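You operate a simulated robot arm through the tools that you are given. There is no shell and no other tool. Be economical: measure what you need, move in short steps, check, and stop when the job is done.

Carry out the task below with a simulated robot arm. There is one attempt and no reset: what you move stays moved.

Task
Pack the pink and yellow ribbon spools into the teal tin and close it.
Fine: meanwhile lay the lid on the desk between the tin and the edge over the flap; the third spool stays out.
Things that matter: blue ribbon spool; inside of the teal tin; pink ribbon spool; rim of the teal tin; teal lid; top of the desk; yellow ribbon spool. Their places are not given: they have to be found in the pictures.

Only the result counts: the job must be done as asked and must still hold three seconds after the hand-in. Knocking over, shifting, dropping, spilling or breaking anything else fails it. A push-on lid holds only when it is set on centred and level and pressed home; a screw cap is set on level and turned clockwise until tight.

Robot
A 7-joint arm with a two-finger parallel gripper, fixed in place. Base frame: the origin is at the foot of the arm, x ahead of it, y to its left, z up; the work surface is at about z = 0. Lengths are in m, angles in rad, forces in N, time in s.
With the tool pointing down near the work surface it reaches from about 0.24 to 0.62 m from the base axis. Its first joint turns from -1.152 to 1.152 rad. Payload 2.6 kg.
The tool frame sits at the grasp point between the pads (the TCP): z along the fingers, y along the line on which they close. The tips reach 0.03 m beyond it. Largest opening 0.094 m; finger width 0.028, thickness 0.01; the body of the gripper, 0.05 by 0.096 m, starts 0.055 m behind the TCP.
Orientation is told as [roll, pitch, yaw] about the base's x, y, z axes, in that order, counted from this pose: with the fingers straight down and closing along the base's y, the tool's x points along the base's -x, its y along +y and its z along -z.

Tools
- The arm moves only by the tool move_arm. Its arguments are lists of equal length, an entry for each row: "slide": the shift along the tool's x, y, z in units of 40 mm (1.0 is 40 mm), a list of three; "dr": the turn, a rotation vector about the tool's x, y, z in units of 5 degrees (1.0 is 5 degrees), a list of three. In form: {"slide": [[tx, ty, tz], ...], "dr": [[ax, ay, az], ...]}. A call has 1 to 8 rows; each row shifts and turns the commanded pose from where the row before left it, along the tool's axes as they then stand. "hand" is the opening, from 0 (shut) to 1 (fully open), set as the call begins (left out, the last holds). A call with a number of a shift or a turn outside -1 to 1 is refused whole. Each row takes 0.2 s and may step no farther than 0.05 m and 0.15 rad from the row before; otherwise, or with a gripper value out of range, the whole call is refused. Where a pose cannot be reached the arm comes as near as it can. A force on the tool above 40 N (or 10 N above the force at the start of the call, whichever is more), or a blocked arm, ends the call early, and 0.2 s more pass. The fingers move at their own pace (about 0.072 m/s each) and stop on an object; they squeeze with about 26 N. The grip force told is the motor's: it shows also when the fingers shut on nothing. Time passes only in rows, and 0.2 s behind the last, so rows that do not move let the fingers close. The reply holds the time, the measured pose of the TCP, the force on the tool along the base axes, the opening and the grip force, in the units named above and with some noise, with the torque about the TCP (base axes, N m) and any sound that the robot's microphone picked up.
- Cameras (640 x 400 px; columns grow to the right, rows downward): "scene" is fixed at [0.034, 0.432, 0.5633]; the picture's right is [-0.79, -0.61, 0.00], its down [-0.35, 0.45, -0.82] and it looks along [0.50, -0.65, -0.57] (base axes); focal length 214 px, centre (320, 200). "wrist" rides on the gripper at [0.076, 0.014, -0.102] in the tool frame; the picture's right is [-0.18, 0.98, 0.00], its down [-0.75, -0.14, -0.64] and it looks along [-0.63, -0.12, 0.77] (tool axes); focal length 243 px, centre (320, 200).
- grab_frame(camera): a new picture of that camera. No time passes.
- probe_pixels(camera, pixels): for up to 12 pixels [column, row] of the newest picture of that camera ("zoom" is the newest enlarged one), the place [x, y, z] in the base frame of the surface seen there, good to about 0.003 m. No time passes.
- enlarge(camera, box): a new picture of the part [left, top, right, bottom] of that camera's present view, enlarged. No time passes.
- hand_in(): hands the job in; it is judged then, once.

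Work in short steps. Measure before you move; look again where a grasp or a placing could have gone wrong, and mend it. You have 80 turns and 38 pictures in all, those below and enlarged ones among them. Open the gripper and draw the arm clear of the work before you hand the job in, unless the task says otherwise; then end with one line.

The tools are called after ">>>" as a command line: name --argument value ..., lists and objects as JSON in quotes. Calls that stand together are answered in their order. move_arm: Moves the arm, as the interface text tells. Its arguments: {"type":"object","properties":{"slide":{"type":"array","items":{"type":"array","items":{"type":"number"}}},"dr":{"type":"array","items":{"type":"array","items":{"type":"number"}}},"hand":{"type":"number"}},"required":["slide","dr"]} The other tools are called the same way: grab_frame (camera) takes a picture; probe_pixels (camera, pixels) gives the place of the surface under pixels of a picture; enlarge (camera, box) takes an enlarged picture of a part of a camera's view; hand_in () hands the job in.

At the start:

```text
clock: 0.0
eef_pos: [0.3279, -0.0203, 0.358]
tcp_rot: [0.001, 0.002, 0.0]
contact_force: [0.0, 0.2, -0.7]
ft_torque: [-0.01, 0.03, 0.01]
gripper_width: 0.0942
gripper_force: 0.1
```

scene: 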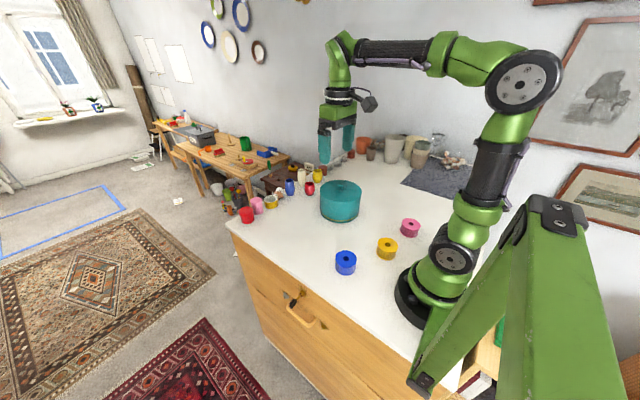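
wrist: 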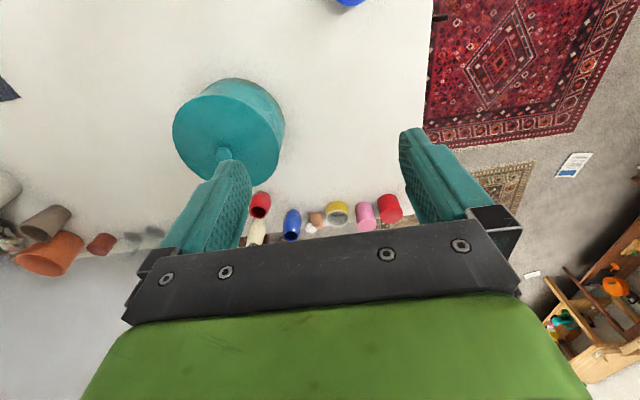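

The tin is at about (340,202) in the scene, with the spools at (345,262), (387,248) and (410,228). I'll enlarge that region to see the lid and the edge.

>>> enlarge --camera "scene" --box '[220, 150, 460, 300]'

```text
2.67 times, centred on (340, 225) of scene
```

zoom: 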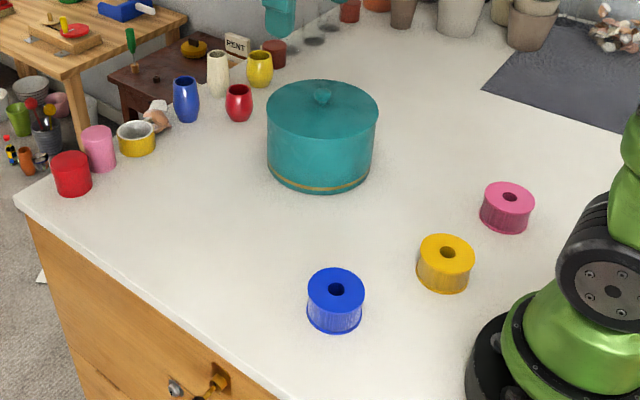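

The lid is on the tin with a small knob at zoom (322,96). I'll probe the knob, the lid, the tin sides, the spools and the desk edge.

>>> probe_pixels --camera "zoom" --pixels '[[322, 92], [322, 101], [270, 112], [376, 112], [322, 81], [322, 133], [322, 185], [336, 275], [336, 328], [446, 240], [444, 290], [509, 189]]'

>>> probe_pixels --camera "zoom" --pixels '[[505, 232], [25, 205], [100, 280], [200, 345], [200, 250], [280, 385], [308, 290], [364, 290], [418, 250], [475, 254], [482, 200], [534, 203]]'

>>> enlarge --camera "scene" --box '[300, 165, 380, 225]'

```text
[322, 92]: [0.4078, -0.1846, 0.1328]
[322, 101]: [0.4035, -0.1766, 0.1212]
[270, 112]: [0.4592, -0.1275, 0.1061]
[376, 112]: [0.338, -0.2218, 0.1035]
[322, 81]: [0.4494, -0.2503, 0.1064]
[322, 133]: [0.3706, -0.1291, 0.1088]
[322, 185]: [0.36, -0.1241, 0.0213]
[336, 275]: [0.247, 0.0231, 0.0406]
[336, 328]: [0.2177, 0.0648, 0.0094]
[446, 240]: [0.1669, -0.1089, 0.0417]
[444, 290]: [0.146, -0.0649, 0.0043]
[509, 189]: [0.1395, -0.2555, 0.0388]
```

```text
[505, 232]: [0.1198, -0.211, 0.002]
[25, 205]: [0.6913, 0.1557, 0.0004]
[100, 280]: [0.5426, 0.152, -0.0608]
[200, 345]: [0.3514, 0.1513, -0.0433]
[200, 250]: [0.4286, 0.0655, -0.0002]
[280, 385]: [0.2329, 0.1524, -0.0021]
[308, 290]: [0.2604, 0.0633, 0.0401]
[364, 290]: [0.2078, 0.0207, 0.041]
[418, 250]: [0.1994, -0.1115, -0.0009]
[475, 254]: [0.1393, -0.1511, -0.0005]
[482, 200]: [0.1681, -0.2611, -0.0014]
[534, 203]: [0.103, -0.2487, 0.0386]
```

```text
6.67 times, centred on (340, 195) of scene
```

zoom: 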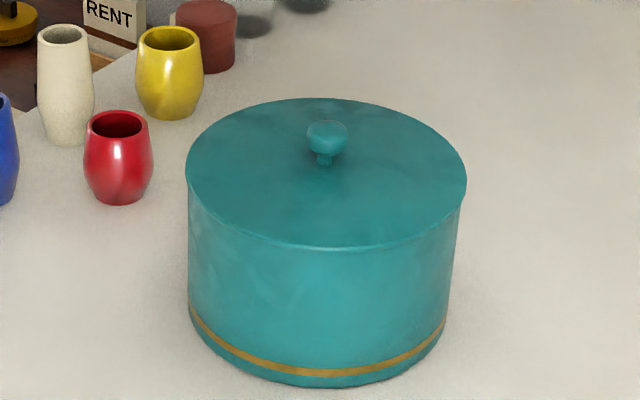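

Lid top is at z≈0.106 with the knob top near 0.133. The desk edge is at y≈0.152, so the lid can lie around (0.42, 0.02). I'll refine the knob here and zoom on the spools.

>>> probe_pixels --camera "zoom" --pixels '[[326, 128], [326, 145], [312, 138], [342, 138], [324, 160], [190, 175], [464, 180], [260, 110], [400, 112], [325, 245], [260, 230], [410, 230]]'

>>> enlarge --camera "scene" --box '[328, 209, 432, 279]'

```text
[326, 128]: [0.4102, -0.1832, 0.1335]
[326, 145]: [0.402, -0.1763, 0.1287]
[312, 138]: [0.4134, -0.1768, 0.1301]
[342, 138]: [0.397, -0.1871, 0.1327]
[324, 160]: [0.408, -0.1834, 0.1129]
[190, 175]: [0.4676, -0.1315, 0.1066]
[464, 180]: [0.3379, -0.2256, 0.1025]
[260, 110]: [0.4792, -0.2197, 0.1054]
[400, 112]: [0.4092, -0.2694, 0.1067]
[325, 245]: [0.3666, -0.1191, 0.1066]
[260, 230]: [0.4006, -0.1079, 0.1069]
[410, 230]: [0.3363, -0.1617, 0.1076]
```

```text
5.71 times, centred on (380, 244) of scene
```

zoom: 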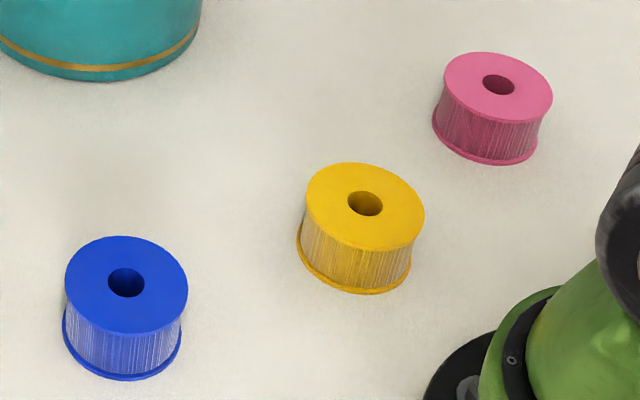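

I'll probe the spool tops at their flange edges.

>>> probe_pixels --camera "zoom" --pixels '[[310, 195], [422, 220], [358, 165], [370, 247], [446, 75], [550, 100], [490, 54], [508, 120], [68, 275], [185, 295], [118, 238], [130, 331]]'

>>> move_arm --slide '[[-0.9, -0.9, 0], [-1, -1, 0], [0, -1, 0], [0, -1, 0], [0, 0, 1]]' --dr '[[0, 0, 0], [0, 0, 0], [0, 0, 0], [0, 0, 0], [0, 0, 0]]' --hand 0.6

```text
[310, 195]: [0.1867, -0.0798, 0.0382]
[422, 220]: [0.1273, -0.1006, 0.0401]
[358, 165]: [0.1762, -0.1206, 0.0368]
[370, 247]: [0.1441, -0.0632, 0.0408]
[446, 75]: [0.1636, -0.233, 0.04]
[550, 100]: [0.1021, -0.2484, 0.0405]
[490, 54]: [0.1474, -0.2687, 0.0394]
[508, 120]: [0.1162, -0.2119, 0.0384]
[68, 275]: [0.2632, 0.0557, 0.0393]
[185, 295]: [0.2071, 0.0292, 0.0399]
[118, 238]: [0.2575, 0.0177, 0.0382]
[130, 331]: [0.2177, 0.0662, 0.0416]
```

```text
refused: row 1 steps farther than a row can; nothing moved
```

The spools have a radius of about 0.032 and a top at z 0.04. Yellow is at (0.158,-0.091), pink at (0.132,-0.240). First I go above the knob at (0.406,-0.187).

>>> move_arm --slide '[[-0.5, -1, 0], [-0.5, -1, 0], [-0.5, -1, 0], [-0.45, -1.0, 0], [0, -0.18, 1], [0, 0, 1], [0, 0, 1], [0, 0, 0]]' --dr '[[0, 0, 0], [0, 0, 0], [0, 0, 0], [0, 0, 0], [0, 0, 0], [0, 0, 0], [0, 0, 0], [0, 0, 0]]' --hand 0.6

>>> grab_frame --camera "wrist"

```text
clock: 1.8
eef_pos: [0.4068, -0.1874, 0.2363]
tcp_rot: [0.0, 0.0, -0.001]
contact_force: [0.3, 0.4, -0.9]
ft_torque: [0.0, -0.01, -0.01]
gripper_width: 0.0566
gripper_force: 0.0
```

```text
32 pictures are left
```

wrist: 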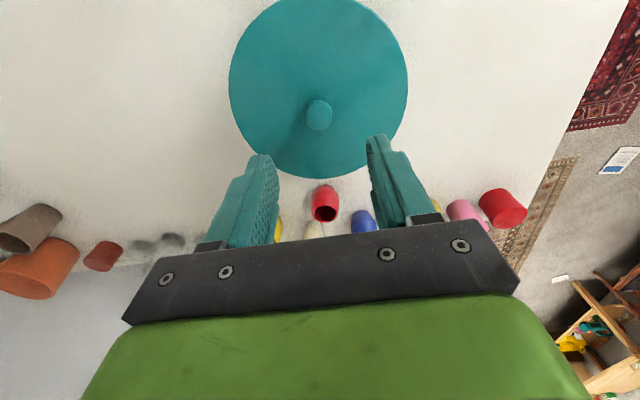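

The lid and its knob (319,113) are clearly seen from above. I'll probe the rim points and the knob for a precise centre.

>>> probe_pixels --camera "wrist" --pixels '[[319, 110], [308, 113], [330, 113], [319, 101], [319, 127], [231, 85], [405, 85], [318, 176], [245, 35], [390, 35], [250, 145], [385, 145]]'

```text
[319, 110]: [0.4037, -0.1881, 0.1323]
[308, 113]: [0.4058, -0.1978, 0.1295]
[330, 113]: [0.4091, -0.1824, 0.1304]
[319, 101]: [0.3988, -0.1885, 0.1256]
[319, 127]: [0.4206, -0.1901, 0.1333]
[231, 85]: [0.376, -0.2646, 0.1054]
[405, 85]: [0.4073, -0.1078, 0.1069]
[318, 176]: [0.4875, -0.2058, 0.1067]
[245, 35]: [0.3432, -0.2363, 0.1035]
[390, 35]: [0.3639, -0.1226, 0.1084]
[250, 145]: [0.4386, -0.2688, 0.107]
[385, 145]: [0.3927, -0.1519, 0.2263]
```

The knob centre is near (0.408,-0.189), and the lid radius is about 0.08. I descend to z≈0.141 so the tips stay just above the lid, then close.

>>> move_arm --slide '[[-0.03, -0.04, 1], [0, 0, 0.9], [0, 0, 0.48]]' --dr '[[0, 0, 0], [0, 0, 0], [0, 0, 0]]'

>>> move_arm --slide '[[0, 0, 0], [0, 0, 0], [0, 0, 0]]' --dr '[[0, 0, 0], [0, 0, 0], [0, 0, 0]]' --hand 0

```text
clock: 2.6
eef_pos: [0.4099, -0.1907, 0.1397]
tcp_rot: [0.002, -0.002, 0.002]
contact_force: [-0.6, -0.6, 0.9]
ft_torque: [0.01, -0.03, -0.01]
gripper_width: 0.0563
gripper_force: 0.0
```

```text
clock: 3.4
eef_pos: [0.4077, -0.1893, 0.1408]
tcp_rot: [0.0, -0.001, 0.001]
contact_force: [-0.4, -0.3, -0.7]
ft_torque: [-0.03, 0.02, 0.0]
gripper_width: 0.0235
gripper_force: 26.2
```

The gripper holds the knob (width 0.0235). I lift in small steps and watch the force.

>>> move_arm --slide '[[0, 0, -0.1], [0, 0, -0.2], [0, 0, -0.3], [0, 0, -0.5], [0, 0, -0.5]]' --dr '[[0, 0, 0], [0, 0, 0], [0, 0, 0], [0, 0, 0], [0, 0, 0]]'

>>> grab_frame --camera "scene"

```text
clock: 4.6
eef_pos: [0.4081, -0.1897, 0.2066]
tcp_rot: [0.002, -0.001, 0.001]
contact_force: [-0.2, -1.0, -1.6]
ft_torque: [0.03, 0.01, -0.01]
gripper_width: 0.0241
gripper_force: 25.6
```

```text
31 pictures are left
```

scene: 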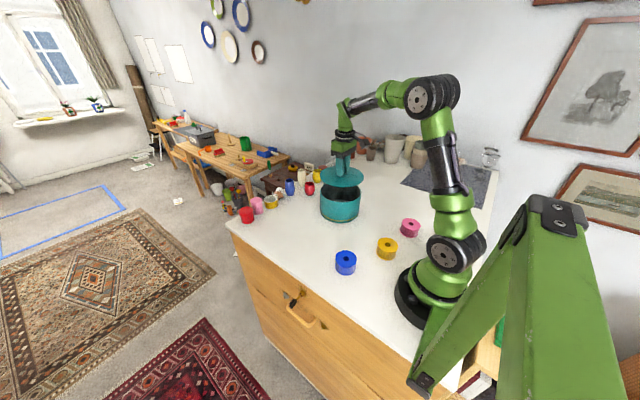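

The lid is off and the tin is open. I carry the lid in +y to about (0.41, 0.022) and then look at its skirt.

>>> move_arm --slide '[[0, 0.7, -0.3], [0, 1, 0], [0, 1, 0], [0, 1, 0], [0, 1, 0], [0, 0.6, 0], [0, 0, 0]]' --dr '[[0, 0, 0], [0, 0, 0], [0, 0, 0], [0, 0, 0], [0, 0, 0], [0, 0, 0], [0, 0, 0]]'

>>> enlarge --camera "scene" --box '[240, 130, 400, 230]'

```text
clock: 6.2
eef_pos: [0.4091, 0.0233, 0.2187]
tcp_rot: [0.002, 0.002, -0.001]
contact_force: [-0.6, 0.1, 0.2]
ft_torque: [0.0, 0.01, 0.0]
gripper_width: 0.0239
gripper_force: 26.2
```

```text
4.00 times, centred on (320, 180) of scene
```

zoom: 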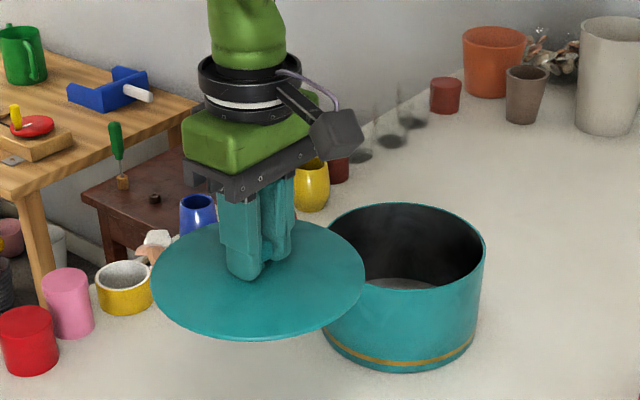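

The lid hangs level. I lower to z≈0.065 and then feel for the desk in small steps.

>>> move_arm --slide '[[0, 0, 1], [0, 0, 1], [0, 0, 1], [0, 0, 0.6], [0, 0, 0.25], [0, 0, 0]]' --dr '[[0, 0, 0], [0, 0, 0], [0, 0, 0], [0, 0, 0], [0, 0, 0], [0, 0, 0]]'

>>> move_arm --slide '[[0, 0, 0.08], [0, 0, 0.08], [0, 0, 0.0]]' --dr '[[0, 0, 0], [0, 0, 0], [0, 0, 0]]'

>>> move_arm --slide '[[0, 0, 0.08], [0, 0, 0.08], [0, 0, 0.0]]' --dr '[[0, 0, 0], [0, 0, 0], [0, 0, 0]]'

>>> enlarge --camera "scene" --box '[240, 150, 400, 250]'

```text
clock: 7.6
eef_pos: [0.4081, 0.0206, 0.0648]
tcp_rot: [-0.001, -0.001, 0.0]
contact_force: [-0.6, 0.8, -0.7]
ft_torque: [0.03, 0.01, -0.02]
gripper_width: 0.0236
gripper_force: 26.1
```

```text
clock: 8.4
eef_pos: [0.4082, 0.0208, 0.0574]
tcp_rot: [0.0, 0.001, 0.0]
contact_force: [-0.7, -0.6, 0.3]
ft_torque: [0.0, -0.04, -0.01]
gripper_width: 0.0236
gripper_force: 25.7
```

```text
clock: 9.2
eef_pos: [0.4077, 0.0213, 0.0525]
tcp_rot: [0.0, 0.0, -0.001]
contact_force: [-0.2, 0.2, -0.8]
ft_torque: [0.01, -0.01, 0.03]
gripper_width: 0.0239
gripper_force: 26.1
```

```text
4.00 times, centred on (320, 200) of scene
```

zoom: 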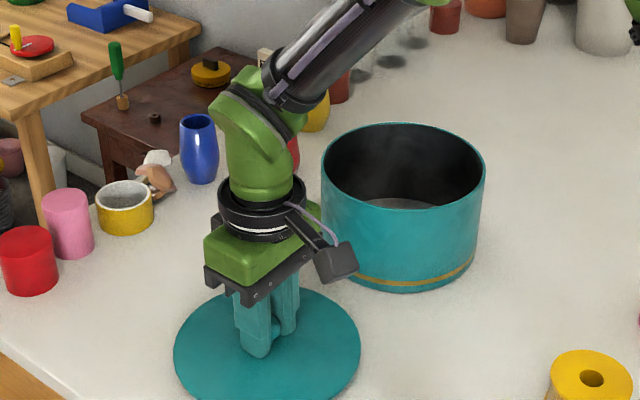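

I'm probing the lid height, the tin interior and rim while they're in view, to see how much drop remains.

>>> probe_pixels --camera "zoom" --pixels '[[200, 350], [330, 350], [320, 320], [404, 205], [420, 202], [325, 165], [482, 165], [404, 126], [404, 210], [345, 190], [460, 192], [300, 380]]'

>>> move_arm --slide '[[0, 0, 0.08], [0, 0, 0.08], [0, 0, 0.0]]' --dr '[[0, 0, 0], [0, 0, 0], [0, 0, 0]]'

```text
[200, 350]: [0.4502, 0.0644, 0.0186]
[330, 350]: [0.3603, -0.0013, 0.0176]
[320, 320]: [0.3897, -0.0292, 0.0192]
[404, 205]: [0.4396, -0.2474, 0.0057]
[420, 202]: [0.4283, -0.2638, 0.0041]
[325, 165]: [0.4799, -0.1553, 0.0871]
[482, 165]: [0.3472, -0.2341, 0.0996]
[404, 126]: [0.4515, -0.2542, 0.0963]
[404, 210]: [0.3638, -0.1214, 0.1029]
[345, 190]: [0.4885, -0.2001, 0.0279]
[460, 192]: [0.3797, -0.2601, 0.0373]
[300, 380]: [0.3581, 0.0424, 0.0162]
```

```text
clock: 10.0
eef_pos: [0.4078, 0.021, 0.0459]
tcp_rot: [0.0, -0.001, -0.001]
contact_force: [-4.2, -1.5, 16.4]
ft_torque: [0.05, 0.38, 0.0]
gripper_width: 0.0239
gripper_force: 26.3
```

Contact (16 N) shows the lid is seated on the desk. I ease off 1 mm, open the gripper and rise.

>>> move_arm --slide '[[0, 0, -0.03]]' --dr '[[0, 0, 0]]'

>>> move_arm --slide '[[0, 0, 0], [0, 0, 0], [0, 0, -0.5], [0, 0, -1], [0, 0, -1], [0, 0, -1], [0, 0, -1], [0, 0, -0.5]]' --dr '[[0, 0, 0], [0, 0, 0], [0, 0, 0], [0, 0, 0], [0, 0, 0], [0, 0, 0], [0, 0, 0], [0, 0, 0]]' --hand 0.7

>>> grab_frame --camera "wrist"

```text
clock: 10.4
eef_pos: [0.4076, 0.0214, 0.047]
tcp_rot: [0.0, -0.002, 0.002]
contact_force: [1.6, 0.3, 1.9]
ft_torque: [-0.01, -0.22, 0.0]
gripper_width: 0.0241
gripper_force: 26.4
```

```text
clock: 12.2
eef_pos: [0.4075, 0.021, 0.2459]
tcp_rot: [0.0, 0.002, 0.001]
contact_force: [-0.6, 0.0, 0.0]
ft_torque: [-0.01, -0.03, -0.01]
gripper_width: 0.0657
gripper_force: 0.0
```

```text
28 pictures are left
```

wrist: 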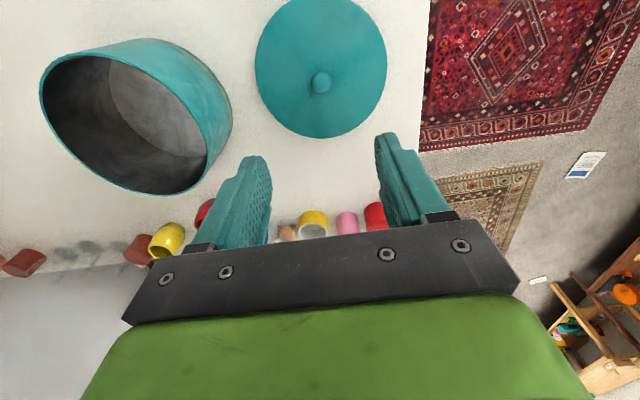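

The lid lies cleanly on the desk at (320,80). Next I turn the wrist -30° in yaw, so closing is tangential for the spools, and travel toward pink.

>>> move_arm --slide '[[0, 0, 0], [0, 0, 0], [0, 0, 0], [0, 0, 0], [0, 0, 0], [0, 0, 0]]' --dr '[[0, 0, 1], [0, 0, 1], [0, 0, 1], [0, 0, 1], [0, 0, 1], [0, 0, 1]]' --hand 1

>>> move_arm --slide '[[0.27, -0.91, 0], [0.27, -0.91, 0], [0.27, -0.91, 0], [0.27, -0.91, 0], [0.27, -0.91, 0], [0.27, -0.91, 0], [0.27, -0.91, 0], [0, 0, 0]]' --dr '[[0, 0, 0], [0, 0, 0], [0, 0, 0], [0, 0, 0], [0, 0, 0], [0, 0, 0], [0, 0, 0], [0, 0, 0]]'

>>> grab_frame --camera "wrist"

```text
clock: 13.6
eef_pos: [0.4075, 0.0216, 0.2469]
tcp_rot: [-0.001, -0.001, -0.525]
contact_force: [0.4, -0.3, -0.4]
ft_torque: [-0.01, 0.01, 0.03]
gripper_width: 0.094
gripper_force: 0.1
```

```text
clock: 15.4
eef_pos: [0.2143, -0.1604, 0.2484]
tcp_rot: [0.0, -0.001, -0.523]
contact_force: [-0.4, -0.6, 0.0]
ft_torque: [0.03, 0.02, -0.01]
gripper_width: 0.0937
gripper_force: 0.1
```

```text
27 pictures are left
```

wrist: 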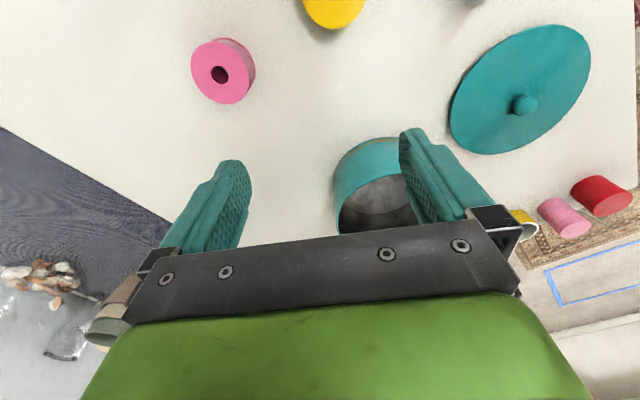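

Pink sits at (221,73) in the wrist view and yellow at (333,8). I'll probe the flange edges of pink.

>>> probe_pixels --camera "wrist" --pixels '[[194, 72], [249, 72], [221, 43], [221, 101], [203, 52], [240, 52], [203, 94], [240, 94], [333, 26], [309, 12], [358, 12]]'

```text
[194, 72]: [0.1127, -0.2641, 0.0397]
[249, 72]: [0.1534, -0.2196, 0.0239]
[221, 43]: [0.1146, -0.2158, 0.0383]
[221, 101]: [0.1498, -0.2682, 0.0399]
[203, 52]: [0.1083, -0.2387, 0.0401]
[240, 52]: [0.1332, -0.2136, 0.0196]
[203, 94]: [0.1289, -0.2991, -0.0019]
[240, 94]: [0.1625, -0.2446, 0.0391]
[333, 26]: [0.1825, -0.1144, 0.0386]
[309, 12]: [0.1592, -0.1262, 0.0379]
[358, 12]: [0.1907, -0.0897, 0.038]
```

Pink is centred at (0.132,-0.241). I move above it and descend partway to check that it can be reached.

>>> move_arm --slide '[[0.256, -0.926, 0], [0.256, -0.926, 0], [0.256, -0.926, 0], [0, 0, 1], [0, 0, 1], [0, 0, 1], [0, 0, 0]]' --dr '[[0, 0, 0], [0, 0, 0], [0, 0, 0], [0, 0, 0], [0, 0, 0], [0, 0, 0], [0, 0, 0]]'

>>> grab_frame --camera "wrist"

```text
clock: 17.0
eef_pos: [0.1311, -0.2411, 0.1282]
tcp_rot: [0.001, 0.0, -0.525]
contact_force: [-0.4, 0.1, -0.2]
ft_torque: [0.02, 0.0, 0.0]
gripper_width: 0.0941
gripper_force: 0.0
```

```text
26 pictures are left
```

wrist: 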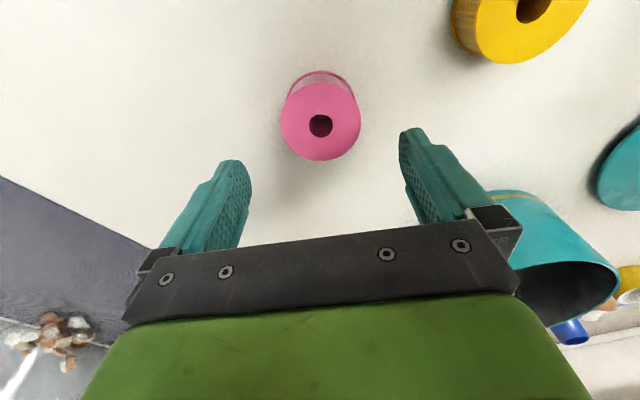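

The fingers straddle pink well. I descend to z≈0.046 and close.

>>> move_arm --slide '[[0, 0, 0.8], [0, 0, 0.8], [0, 0, 0.45], [0, 0, 0]]' --dr '[[0, 0, 0], [0, 0, 0], [0, 0, 0], [0, 0, 0]]'

>>> move_arm --slide '[[0, 0, 0], [0, 0, 0], [0, 0, 0]]' --dr '[[0, 0, 0], [0, 0, 0], [0, 0, 0]]' --hand 0

>>> move_arm --slide '[[0, 0, -0.5], [0, 0, -1], [0, 0, -1], [0, 0, -1], [0, 0, -1], [0, 0, 0]]' --dr '[[0, 0, 0], [0, 0, 0], [0, 0, 0], [0, 0, 0], [0, 0, 0], [0, 0, 0]]'

>>> grab_frame --camera "wrist"

```text
clock: 18.0
eef_pos: [0.1324, -0.2426, 0.0431]
tcp_rot: [0.001, -0.001, -0.525]
contact_force: [-0.9, -0.5, 0.1]
ft_torque: [0.0, -0.01, -0.01]
gripper_width: 0.094
gripper_force: 0.0
```

```text
clock: 18.8
eef_pos: [0.1322, -0.242, 0.0444]
tcp_rot: [-0.001, 0.001, -0.524]
contact_force: [0.3, -0.5, 1.6]
ft_torque: [0.02, -0.03, -0.03]
gripper_width: 0.0636
gripper_force: 25.7
```

```text
clock: 20.2
eef_pos: [0.1317, -0.2419, 0.2258]
tcp_rot: [-0.001, -0.002, -0.523]
contact_force: [0.0, 0.4, -0.3]
ft_torque: [-0.01, 0.02, 0.01]
gripper_width: 0.063
gripper_force: 25.9
```

```text
25 pictures are left
```

wrist: 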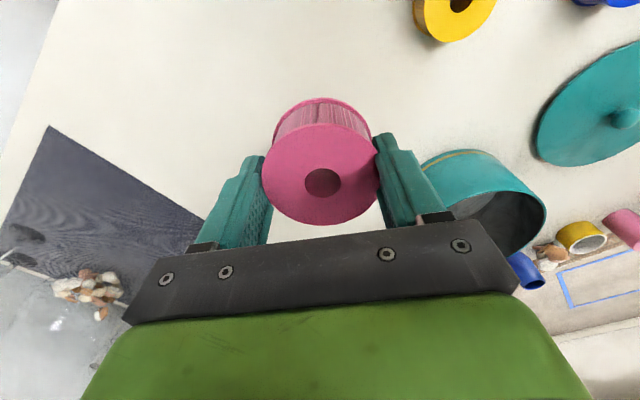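

Pink is held (width 0.063). I carry it to just above the far slot in the tin, (0.439,-0.206).

>>> move_arm --slide '[[-0.775, 0.577, 0], [-0.775, 0.577, 0], [-0.775, 0.577, 0], [-0.775, 0.577, 0], [-0.775, 0.577, 0], [-0.775, 0.577, 0], [-0.775, 0.577, 0], [-0.775, 0.577, 0]]' --dr '[[0, 0, 0], [0, 0, 0], [0, 0, 0], [0, 0, 0], [0, 0, 0], [0, 0, 0], [0, 0, 0], [0, 0, 0]]'

>>> grab_frame --camera "wrist"

>>> enlarge --camera "scene" --box '[276, 125, 404, 225]'

```text
clock: 22.0
eef_pos: [0.4394, -0.2048, 0.2234]
tcp_rot: [0.001, 0.001, -0.523]
contact_force: [0.0, 0.3, -0.7]
ft_torque: [0.0, -0.01, -0.02]
gripper_width: 0.0632
gripper_force: 26.2
```

```text
24 pictures are left
```

wrist: 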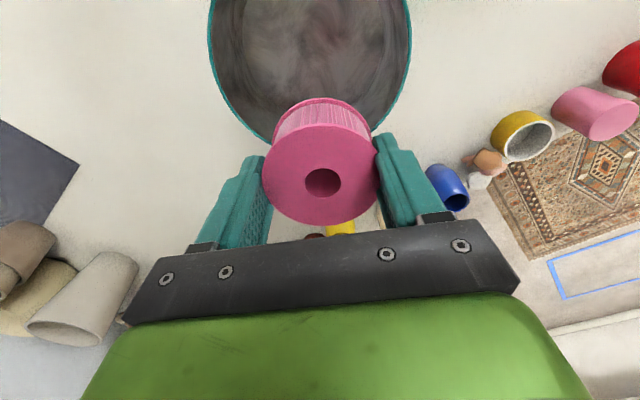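

```text
4.00 times, centred on (340, 175) of scene
```

zoom: 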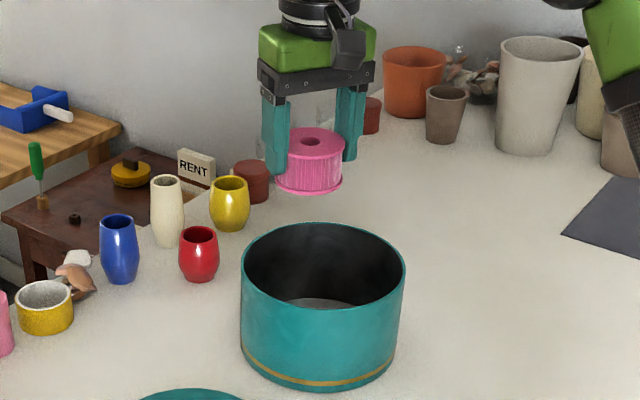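

The spool hangs level above the tin. I'll probe the rim from both views to fix the tin centre and floor.

>>> probe_pixels --camera "wrist" --pixels '[[209, 20], [409, 20], [232, 108], [390, 108], [258, 138], [215, 75], [405, 75], [310, 20], [310, 60], [340, 40]]'

>>> probe_pixels --camera "zoom" --pixels '[[242, 265], [405, 265], [320, 308], [270, 297], [375, 293], [310, 223], [270, 232], [375, 236], [320, 302], [240, 310], [402, 310]]'

```text
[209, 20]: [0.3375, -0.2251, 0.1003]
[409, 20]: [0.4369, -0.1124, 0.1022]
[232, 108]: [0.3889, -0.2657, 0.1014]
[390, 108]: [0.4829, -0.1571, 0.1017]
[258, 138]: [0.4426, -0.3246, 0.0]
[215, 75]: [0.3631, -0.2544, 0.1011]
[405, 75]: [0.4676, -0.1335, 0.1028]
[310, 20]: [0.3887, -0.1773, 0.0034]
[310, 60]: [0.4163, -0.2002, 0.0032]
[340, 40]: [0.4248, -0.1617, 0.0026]
```

```text
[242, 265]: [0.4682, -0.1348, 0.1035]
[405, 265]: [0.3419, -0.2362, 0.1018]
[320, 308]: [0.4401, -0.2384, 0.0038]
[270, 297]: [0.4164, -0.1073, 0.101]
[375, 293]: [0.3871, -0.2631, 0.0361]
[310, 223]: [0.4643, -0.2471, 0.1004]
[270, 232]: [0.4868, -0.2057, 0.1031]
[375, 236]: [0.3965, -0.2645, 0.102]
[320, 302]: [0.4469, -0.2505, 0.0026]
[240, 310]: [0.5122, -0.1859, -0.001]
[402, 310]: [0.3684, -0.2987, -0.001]
```

The tin centre fits (0.4085,-0.188) with an outer radius of 0.081, and its floor is at z 0.003. The tool is over the slot already, so I lower to z≈0.05.

>>> move_arm --slide '[[0, 0, 0.9], [0, 0, 0.9], [0, 0, 0.8], [0, 0, 0.6], [0, 0, 0.5], [0, 0, 0.4], [0, 0, 0.22], [0, 0, 0]]' --dr '[[0, 0, 0], [0, 0, 0], [0, 0, 0], [0, 0, 0], [0, 0, 0], [0, 0, 0], [0, 0, 0], [0, 0, 0]]'

>>> grab_frame --camera "wrist"

```text
clock: 23.8
eef_pos: [0.4409, -0.2055, 0.0511]
tcp_rot: [0.0, 0.001, -0.524]
contact_force: [-0.1, 0.6, -0.2]
ft_torque: [0.02, -0.03, -0.01]
gripper_width: 0.0629
gripper_force: 25.3
```

```text
22 pictures are left
```

wrist: 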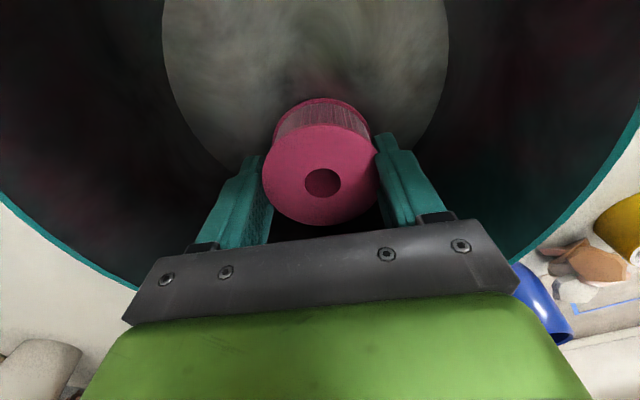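

The spool is inside the tin, clear of the walls. I lower 2–3 mm more until contact, then part the fingers a little.

>>> move_arm --slide '[[0, 0, 0.04], [0, 0, 0.03], [0, 0, 0]]' --dr '[[0, 0, 0], [0, 0, 0], [0, 0, 0]]'

>>> move_arm --slide '[[0, 0, 0], [0, 0, 0], [0, 0, 0]]' --dr '[[0, 0, 0], [0, 0, 0], [0, 0, 0]]' --hand 0.78

>>> move_arm --slide '[[0, 0, -0.5], [0, 0, -1], [0, 0, -1], [0, 0, -1], [0, 0, -1], [0, 0, 0]]' --dr '[[0, 0, 0], [0, 0, 0], [0, 0, 0], [0, 0, 0], [0, 0, 0], [0, 0, 0]]'

>>> grab_frame --camera "wrist"

```text
clock: 24.6
eef_pos: [0.44, -0.205, 0.048]
tcp_rot: [0.0, 0.001, -0.524]
contact_force: [0.0, 1.0, 0.1]
ft_torque: [0.0, 0.01, 0.03]
gripper_width: 0.063
gripper_force: 26.3
```

```text
clock: 25.4
eef_pos: [0.4404, -0.2055, 0.0494]
tcp_rot: [-0.001, 0.0, -0.524]
contact_force: [0.0, -0.4, -0.3]
ft_torque: [0.0, -0.01, 0.02]
gripper_width: 0.0734
gripper_force: 0.0
```

```text
clock: 26.8
eef_pos: [0.4385, -0.2073, 0.2279]
tcp_rot: [-0.001, 0.001, -0.524]
contact_force: [-0.2, 0.2, -0.2]
ft_torque: [0.04, -0.03, -0.02]
gripper_width: 0.0737
gripper_force: 0.0
```

```text
21 pictures are left
```

wrist: 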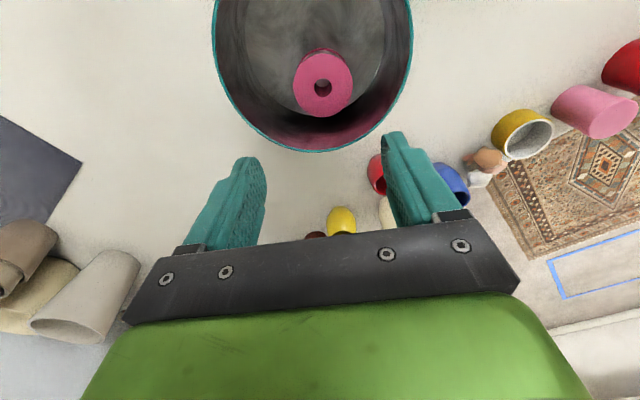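

Pink stands in the tin at (323,80). Next I move to (0.26,-0.15) and tilt the tool 25° so the fingers point inward, since yellow (r≈0.18) lies inside the straight-down reach.

>>> move_arm --slide '[[0.916, -0.198, 0], [0.916, -0.198, 0], [0.916, -0.198, 0], [0.916, -0.198, 0], [0.916, -0.198, 0], [0, 0, 0]]' --dr '[[0, 0, 0], [0, 0, 0], [0, 0, 0], [0, 0, 0], [0, 0, 0], [0, 0, 0]]' --hand 1

>>> move_arm --slide '[[0, 0, 0], [0, 0, 0], [0, 0, 0], [0, 0, 0], [0, 0, 0], [0, 0, 0]]' --dr '[[0, 1, 0], [0, 1, 0], [0, 1, 0], [0, 1, 0], [0, 1, 0], [0, 0, 0]]'

>>> grab_frame --camera "wrist"

```text
clock: 28.2
eef_pos: [0.2618, -0.1479, 0.2287]
tcp_rot: [0.0, 0.0, -0.525]
contact_force: [-0.1, -0.2, -0.1]
ft_torque: [-0.03, -0.04, 0.0]
gripper_width: 0.0941
gripper_force: 0.1
```

```text
clock: 29.6
eef_pos: [0.2621, -0.1482, 0.2288]
tcp_rot: [0.001, 0.437, -0.525]
contact_force: [0.4, 0.6, -0.8]
ft_torque: [0.0, 0.02, 0.03]
gripper_width: 0.094
gripper_force: 0.0
```

```text
20 pictures are left
```

wrist: 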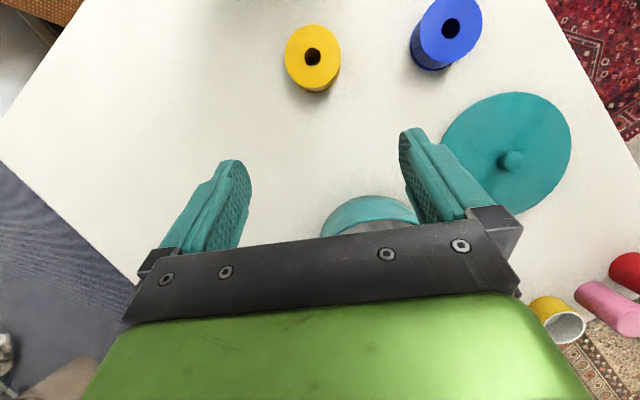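

The tilt is right and yellow is at (313,57). I'll probe its flange edges.

>>> probe_pixels --camera "wrist" --pixels '[[287, 57], [337, 57], [313, 28], [313, 88], [294, 37], [332, 37], [296, 80], [332, 79]]'

```text
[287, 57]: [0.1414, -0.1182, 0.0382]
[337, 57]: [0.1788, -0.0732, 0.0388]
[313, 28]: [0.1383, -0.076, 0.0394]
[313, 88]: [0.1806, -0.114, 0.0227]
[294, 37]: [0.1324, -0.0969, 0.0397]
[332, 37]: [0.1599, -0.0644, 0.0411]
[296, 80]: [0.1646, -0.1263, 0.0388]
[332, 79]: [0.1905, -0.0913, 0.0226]
```

Yellow is centred at (0.160,-0.093). I line up along the tilted axis and go halfway down it.

>>> move_arm --slide '[[0.647, -0.085, 0], [0, 0, 0.8], [0, 0, 0.8], [0, 0, 0.8], [0, 0, 0.6], [0, 0, 0]]' --dr '[[0, 0, 0], [0, 0, 0], [0, 0, 0], [0, 0, 0], [0, 0, 0], [0, 0, 0]]'

>>> grab_frame --camera "wrist"

```text
clock: 31.0
eef_pos: [0.1935, -0.1144, 0.1317]
tcp_rot: [0.0, 0.434, -0.523]
contact_force: [-0.3, -0.2, 0.3]
ft_torque: [0.01, -0.01, 0.03]
gripper_width: 0.0941
gripper_force: 0.0
```

```text
19 pictures are left
```

wrist: 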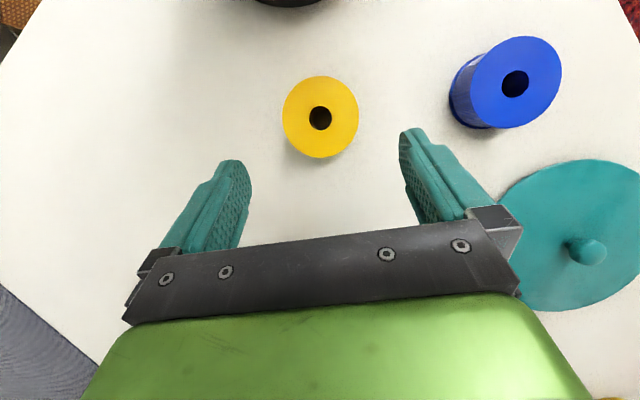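

It's aligned and the reach holds so far, so I continue down the axis to z≈0.043.

>>> move_arm --slide '[[0, 0, 0.7], [0, 0, 0.7], [0, 0, 0.6], [0, 0, 0.4], [0, 0, 0]]' --dr '[[0, 0, 0], [0, 0, 0], [0, 0, 0], [0, 0, 0], [0, 0, 0]]'

>>> grab_frame --camera "wrist"

```text
clock: 32.2
eef_pos: [0.159, -0.0953, 0.0445]
tcp_rot: [0.0, 0.436, -0.524]
contact_force: [0.5, -0.1, -0.6]
ft_torque: [0.0, 0.0, 0.0]
gripper_width: 0.0943
gripper_force: 0.0
```

```text
18 pictures are left
```

wrist: 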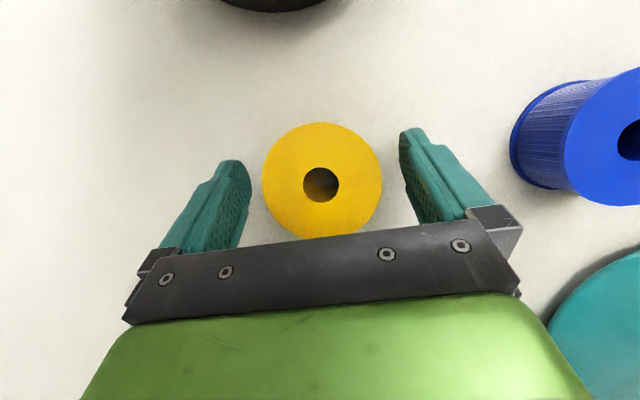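

The tilted pose reached it cleanly with the spool centred at (321,183). I close, lift 3 cm and carry it outward 9 cm, so it can be regrasped straight down.

>>> move_arm --slide '[[0, 0, 0], [0, 0, 0], [0, 0, 0]]' --dr '[[0, 0, 0], [0, 0, 0], [0, 0, 0]]' --hand 0

>>> move_arm --slide '[[0.15, 0, -0.34], [0.167, 0, -0.34], [-0.68, 0, -0.317], [-0.68, 0, -0.317], [-0.68, 0, -0.317], [0, 0, 0]]' --dr '[[0, 0, 0], [0, 0, 0], [0, 0, 0], [0, 0, 0], [0, 0, 0], [0, 0, 0]]'

>>> enlarge --camera "scene" --box '[312, 190, 440, 290]'

```text
clock: 33.0
eef_pos: [0.1591, -0.0943, 0.0446]
tcp_rot: [0.0, 0.437, -0.524]
contact_force: [0.7, -0.1, -0.1]
ft_torque: [0.01, -0.02, 0.02]
gripper_width: 0.0624
gripper_force: 26.3
```

```text
clock: 34.4
eef_pos: [0.239, -0.1397, 0.073]
tcp_rot: [0.0, 0.437, -0.523]
contact_force: [-0.1, 0.2, -1.2]
ft_torque: [0.03, -0.02, -0.01]
gripper_width: 0.0623
gripper_force: 25.8
```

```text
4.00 times, centred on (376, 240) of scene
```

zoom: 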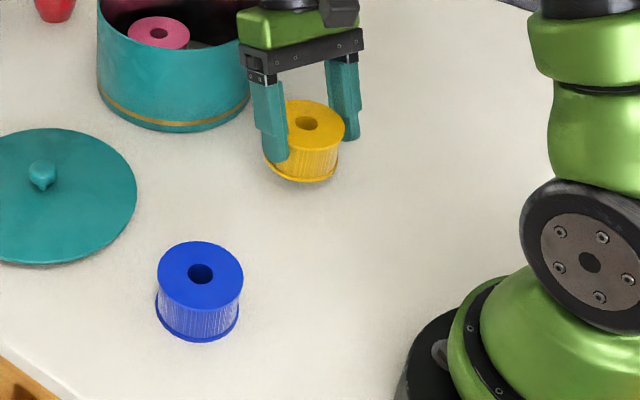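

Yellow is held upright, 3 cm above the desk. I lower it 2.8 cm vertically, release it and back off along the tool axis.

>>> move_arm --slide '[[-0.15, 0, 0.32], [-0.14, 0, 0.3], [0, 0, 0]]' --dr '[[0, 0, 0], [0, 0, 0], [0, 0, 0]]'

>>> move_arm --slide '[[0, 0, 0], [0, 0, 0], [0, 0, 0], [0, 0, -0.5], [0, 0, -1], [0, 0, -1], [0, 0, -1], [0, 0, 0]]' --dr '[[0, 0, 0], [0, 0, 0], [0, 0, 0], [0, 0, 0], [0, 0, 0], [0, 0, 0], [0, 0, 0], [0, 0, 0]]' --hand 1

>>> move_arm --slide '[[0, 0, 0], [0, 0, 0], [0, 0, 0], [0, 0, 0], [0, 0, 0], [0, 0, 0]]' --dr '[[0, -1, 0], [0, -1, 0], [0, -1, 0], [0, -1, 0], [0, -1, 0], [0, 0, 0]]'

>>> grab_frame --camera "wrist"

```text
clock: 35.2
eef_pos: [0.2388, -0.1399, 0.0468]
tcp_rot: [-0.001, 0.435, -0.524]
contact_force: [-0.1, -0.2, -0.6]
ft_torque: [-0.03, -0.02, -0.01]
gripper_width: 0.0622
gripper_force: 25.8
```

```text
clock: 37.0
eef_pos: [0.2877, -0.1698, 0.1755]
tcp_rot: [-0.002, 0.436, -0.525]
contact_force: [-0.7, 0.5, 0.3]
ft_torque: [0.03, -0.03, 0.0]
gripper_width: 0.0942
gripper_force: 0.1
```

```text
clock: 38.4
eef_pos: [0.2891, -0.1699, 0.1742]
tcp_rot: [0.0, -0.002, -0.525]
contact_force: [0.7, -1.2, -0.8]
ft_torque: [0.0, 0.02, 0.01]
gripper_width: 0.0939
gripper_force: 0.1
```

```text
16 pictures are left
```

wrist: 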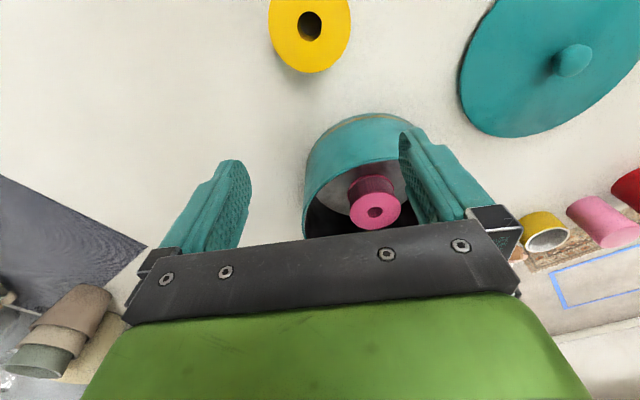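

Yellow stands upright at (310,35). I'll probe it for the regrasp, along with the lid knob (572,60).

>>> probe_pixels --camera "wrist" --pixels '[[271, 22], [349, 22], [310, 70], [285, 60], [335, 62], [310, 28], [374, 211]]'

```text
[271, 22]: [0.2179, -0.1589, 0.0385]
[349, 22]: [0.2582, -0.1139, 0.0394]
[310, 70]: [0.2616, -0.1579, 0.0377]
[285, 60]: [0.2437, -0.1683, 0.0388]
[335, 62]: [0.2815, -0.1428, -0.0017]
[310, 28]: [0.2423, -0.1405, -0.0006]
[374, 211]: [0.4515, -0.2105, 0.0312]
```

Yellow is at (0.238,-0.139). I go above it, descend to z≈0.046, and close.

>>> move_arm --slide '[[0.75, 0.03, 0], [0.74, 0, 0], [0, 0, 0.8], [0, 0, 0.8], [0, 0, 0.8], [0, 0, 0.5], [0, 0, 0.28], [0, 0, 0]]' --dr '[[0, 0, 0], [0, 0, 0], [0, 0, 0], [0, 0, 0], [0, 0, 0], [0, 0, 0], [0, 0, 0], [0, 0, 0]]'

>>> grab_frame --camera "wrist"

```text
clock: 40.2
eef_pos: [0.2387, -0.1382, 0.0503]
tcp_rot: [-0.001, 0.001, -0.525]
contact_force: [-0.3, 0.0, -0.3]
ft_torque: [-0.03, 0.0, -0.01]
gripper_width: 0.0937
gripper_force: 0.2
```

```text
15 pictures are left
```

wrist: 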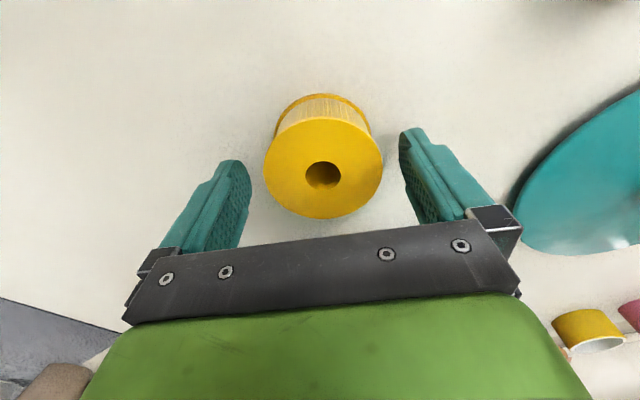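

It's centred at (323,168). I go 4 mm lower, close and lift.

>>> move_arm --slide '[[0, 0, 0.12], [0, 0, 0]]' --dr '[[0, 0, 0], [0, 0, 0]]'

>>> move_arm --slide '[[0, 0, 0], [0, 0, 0], [0, 0, 0]]' --dr '[[0, 0, 0], [0, 0, 0], [0, 0, 0]]' --hand 0

>>> move_arm --slide '[[0, 0, -0.5], [0, 0, -1], [0, 0, -1], [0, 0, -1], [0, 0, -1], [0, 0, 0]]' --dr '[[0, 0, 0], [0, 0, 0], [0, 0, 0], [0, 0, 0], [0, 0, 0], [0, 0, 0]]'

```text
clock: 40.8
eef_pos: [0.2388, -0.1376, 0.0439]
tcp_rot: [-0.001, 0.001, -0.525]
contact_force: [0.0, -0.2, 0.1]
ft_torque: [-0.02, 0.01, 0.04]
gripper_width: 0.0936
gripper_force: 0.0
```

```text
clock: 41.6
eef_pos: [0.2394, -0.1393, 0.0442]
tcp_rot: [-0.001, -0.002, -0.523]
contact_force: [-2.7, -2.3, 13.7]
ft_torque: [0.37, 0.07, 0.05]
gripper_width: 0.0619
gripper_force: 25.9
```

```text
clock: 43.0
eef_pos: [0.2379, -0.1355, 0.2232]
tcp_rot: [0.001, 0.0, -0.523]
contact_force: [0.4, -1.0, -0.5]
ft_torque: [-0.02, -0.03, -0.04]
gripper_width: 0.0619
gripper_force: 26.4
```

The closing gave a 13.7 N reading, so I check whether the spool sits level in the grip.

>>> grab_frame --camera "wrist"

>>> enlarge --camera "scene" --box '[312, 130, 440, 230]'

```text
14 pictures are left
```

wrist: 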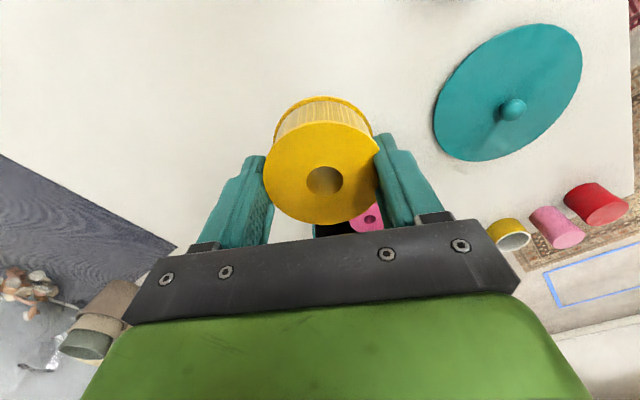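

```text
4.00 times, centred on (376, 180) of scene
```

zoom: 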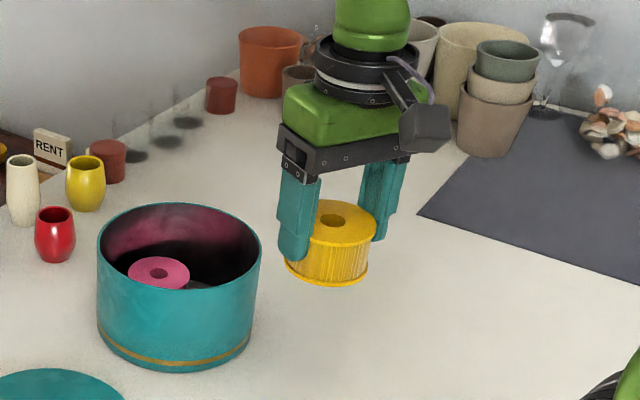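

The grip is nearly level. I'll probe pink's position in the tin and the yellow flange heights.

>>> probe_pixels --camera "zoom" --pixels '[[130, 272], [188, 275], [155, 258], [156, 270], [318, 232], [372, 232], [335, 245], [340, 202], [290, 268], [365, 275], [325, 285]]'

>>> probe_pixels --camera "wrist" --pixels '[[270, 170], [372, 170], [320, 130], [320, 215], [285, 205], [355, 205], [290, 140], [350, 140]]'

```text
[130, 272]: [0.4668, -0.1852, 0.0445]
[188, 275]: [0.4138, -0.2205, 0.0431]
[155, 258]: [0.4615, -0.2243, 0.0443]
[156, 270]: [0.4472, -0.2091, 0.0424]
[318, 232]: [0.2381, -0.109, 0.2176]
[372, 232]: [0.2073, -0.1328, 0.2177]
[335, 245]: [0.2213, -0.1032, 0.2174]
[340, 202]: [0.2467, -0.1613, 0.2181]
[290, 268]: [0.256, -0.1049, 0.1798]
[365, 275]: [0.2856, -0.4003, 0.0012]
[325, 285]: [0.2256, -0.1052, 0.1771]
```

```text
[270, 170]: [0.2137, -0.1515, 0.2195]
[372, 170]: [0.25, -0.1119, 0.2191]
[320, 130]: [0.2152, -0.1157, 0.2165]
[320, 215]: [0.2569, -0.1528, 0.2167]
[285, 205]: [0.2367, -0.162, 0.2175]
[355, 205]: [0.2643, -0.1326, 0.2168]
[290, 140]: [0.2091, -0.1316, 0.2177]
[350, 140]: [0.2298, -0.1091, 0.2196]
```

Yellow is level and pink stands upright at about (0.440,-0.205). I carry yellow over the near slot (0.378,-0.170).

>>> move_arm --slide '[[-0.866, 0.25, 0], [-0.866, 0.25, 0], [-0.866, 0.25, 0], [-0.866, 0.25, 0], [0, 0, 0]]' --dr '[[0, 0, 0], [0, 0, 0], [0, 0, 0], [0, 0, 0], [0, 0, 0]]'

>>> grab_frame --camera "wrist"

```text
clock: 44.2
eef_pos: [0.379, -0.1731, 0.2224]
tcp_rot: [0.0, -0.001, -0.524]
contact_force: [0.0, 0.8, -0.4]
ft_torque: [0.02, 0.02, 0.0]
gripper_width: 0.0618
gripper_force: 25.3
```

```text
12 pictures are left
```

wrist: 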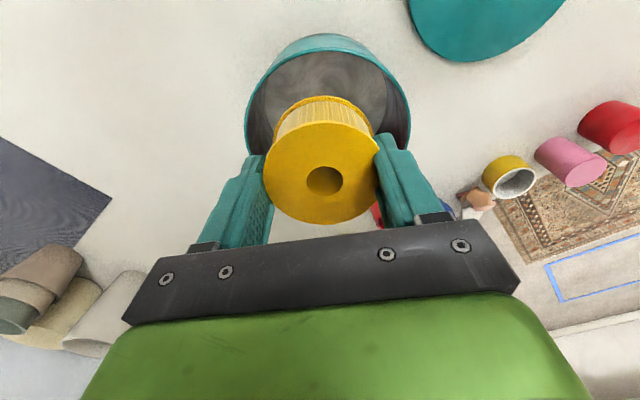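

It's aligned over the near half of the tin. After a small correction I lower to z≈0.049.

>>> move_arm --slide '[[0.05, 0.04, 0.8], [0, 0, 0.9], [0, 0, 0.8], [0, 0, 0.6], [0, 0, 0.5], [0, 0, 0.4], [0, 0, 0.3], [0, 0, 0]]' --dr '[[0, 0, 0], [0, 0, 0], [0, 0, 0], [0, 0, 0], [0, 0, 0], [0, 0, 0], [0, 0, 0], [0, 0, 0]]'

>>> grab_frame --camera "wrist"

```text
clock: 46.0
eef_pos: [0.3759, -0.1693, 0.0487]
tcp_rot: [0.0, -0.001, -0.523]
contact_force: [0.4, 1.2, -0.2]
ft_torque: [-0.03, -0.03, 0.0]
gripper_width: 0.0614
gripper_force: 25.8
```

```text
11 pictures are left
```

wrist: 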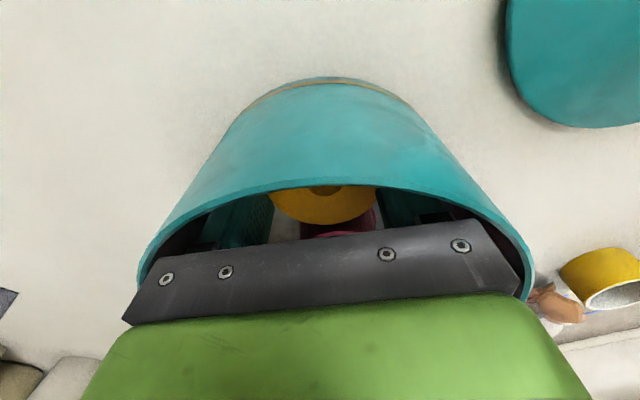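

Yellow is inside with no contact force, and pink is visible beyond it. I release with a narrow opening and rise straight up.

>>> move_arm --slide '[[0, 0, 0], [0, 0, 0], [0, 0, 0]]' --dr '[[0, 0, 0], [0, 0, 0], [0, 0, 0]]' --hand 0.78

>>> move_arm --slide '[[0, 0, -0.5], [0, 0, -1], [0, 0, -1], [0, 0, -1], [0, 0, -1], [0, 0, 0]]' --dr '[[0, 0, 0], [0, 0, 0], [0, 0, 0], [0, 0, 0], [0, 0, 0], [0, 0, 0]]'

>>> grab_frame --camera "wrist"

```text
clock: 46.8
eef_pos: [0.3767, -0.1693, 0.0512]
tcp_rot: [0.001, 0.0, -0.524]
contact_force: [0.7, -1.0, -0.4]
ft_torque: [0.0, 0.0, -0.01]
gripper_width: 0.0729
gripper_force: 0.0
```

```text
clock: 48.2
eef_pos: [0.3759, -0.1694, 0.2295]
tcp_rot: [0.001, 0.0, -0.524]
contact_force: [-0.3, -0.2, -0.8]
ft_torque: [0.02, 0.02, 0.01]
gripper_width: 0.0731
gripper_force: 0.0
```

```text
10 pictures are left
```

wrist: 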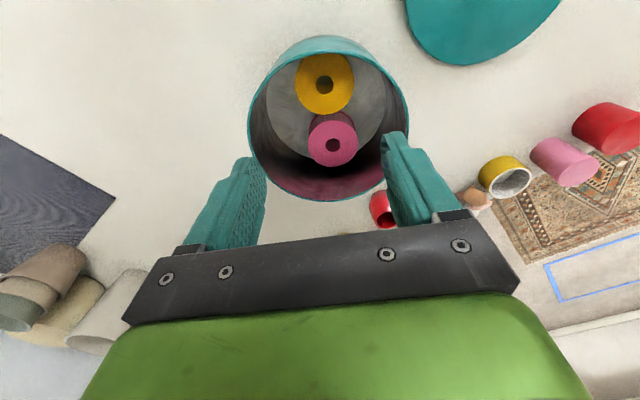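

Both spools stand in the tin. I'll probe the rim again to confirm that the tin hasn't shifted.

>>> probe_pixels --camera "wrist" --pixels '[[250, 115], [408, 115], [275, 65], [390, 75], [320, 200], [265, 165], [385, 155], [324, 60], [300, 85], [352, 85], [333, 130]]'

```text
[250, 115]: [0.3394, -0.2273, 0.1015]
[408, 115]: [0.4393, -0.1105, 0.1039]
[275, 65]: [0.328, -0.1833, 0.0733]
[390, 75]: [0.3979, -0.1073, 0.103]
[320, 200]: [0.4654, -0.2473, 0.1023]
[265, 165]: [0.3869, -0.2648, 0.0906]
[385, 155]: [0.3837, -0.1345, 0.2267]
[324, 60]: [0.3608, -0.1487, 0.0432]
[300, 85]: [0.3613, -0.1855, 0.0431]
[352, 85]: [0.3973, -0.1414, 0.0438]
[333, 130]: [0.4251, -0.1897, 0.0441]
```

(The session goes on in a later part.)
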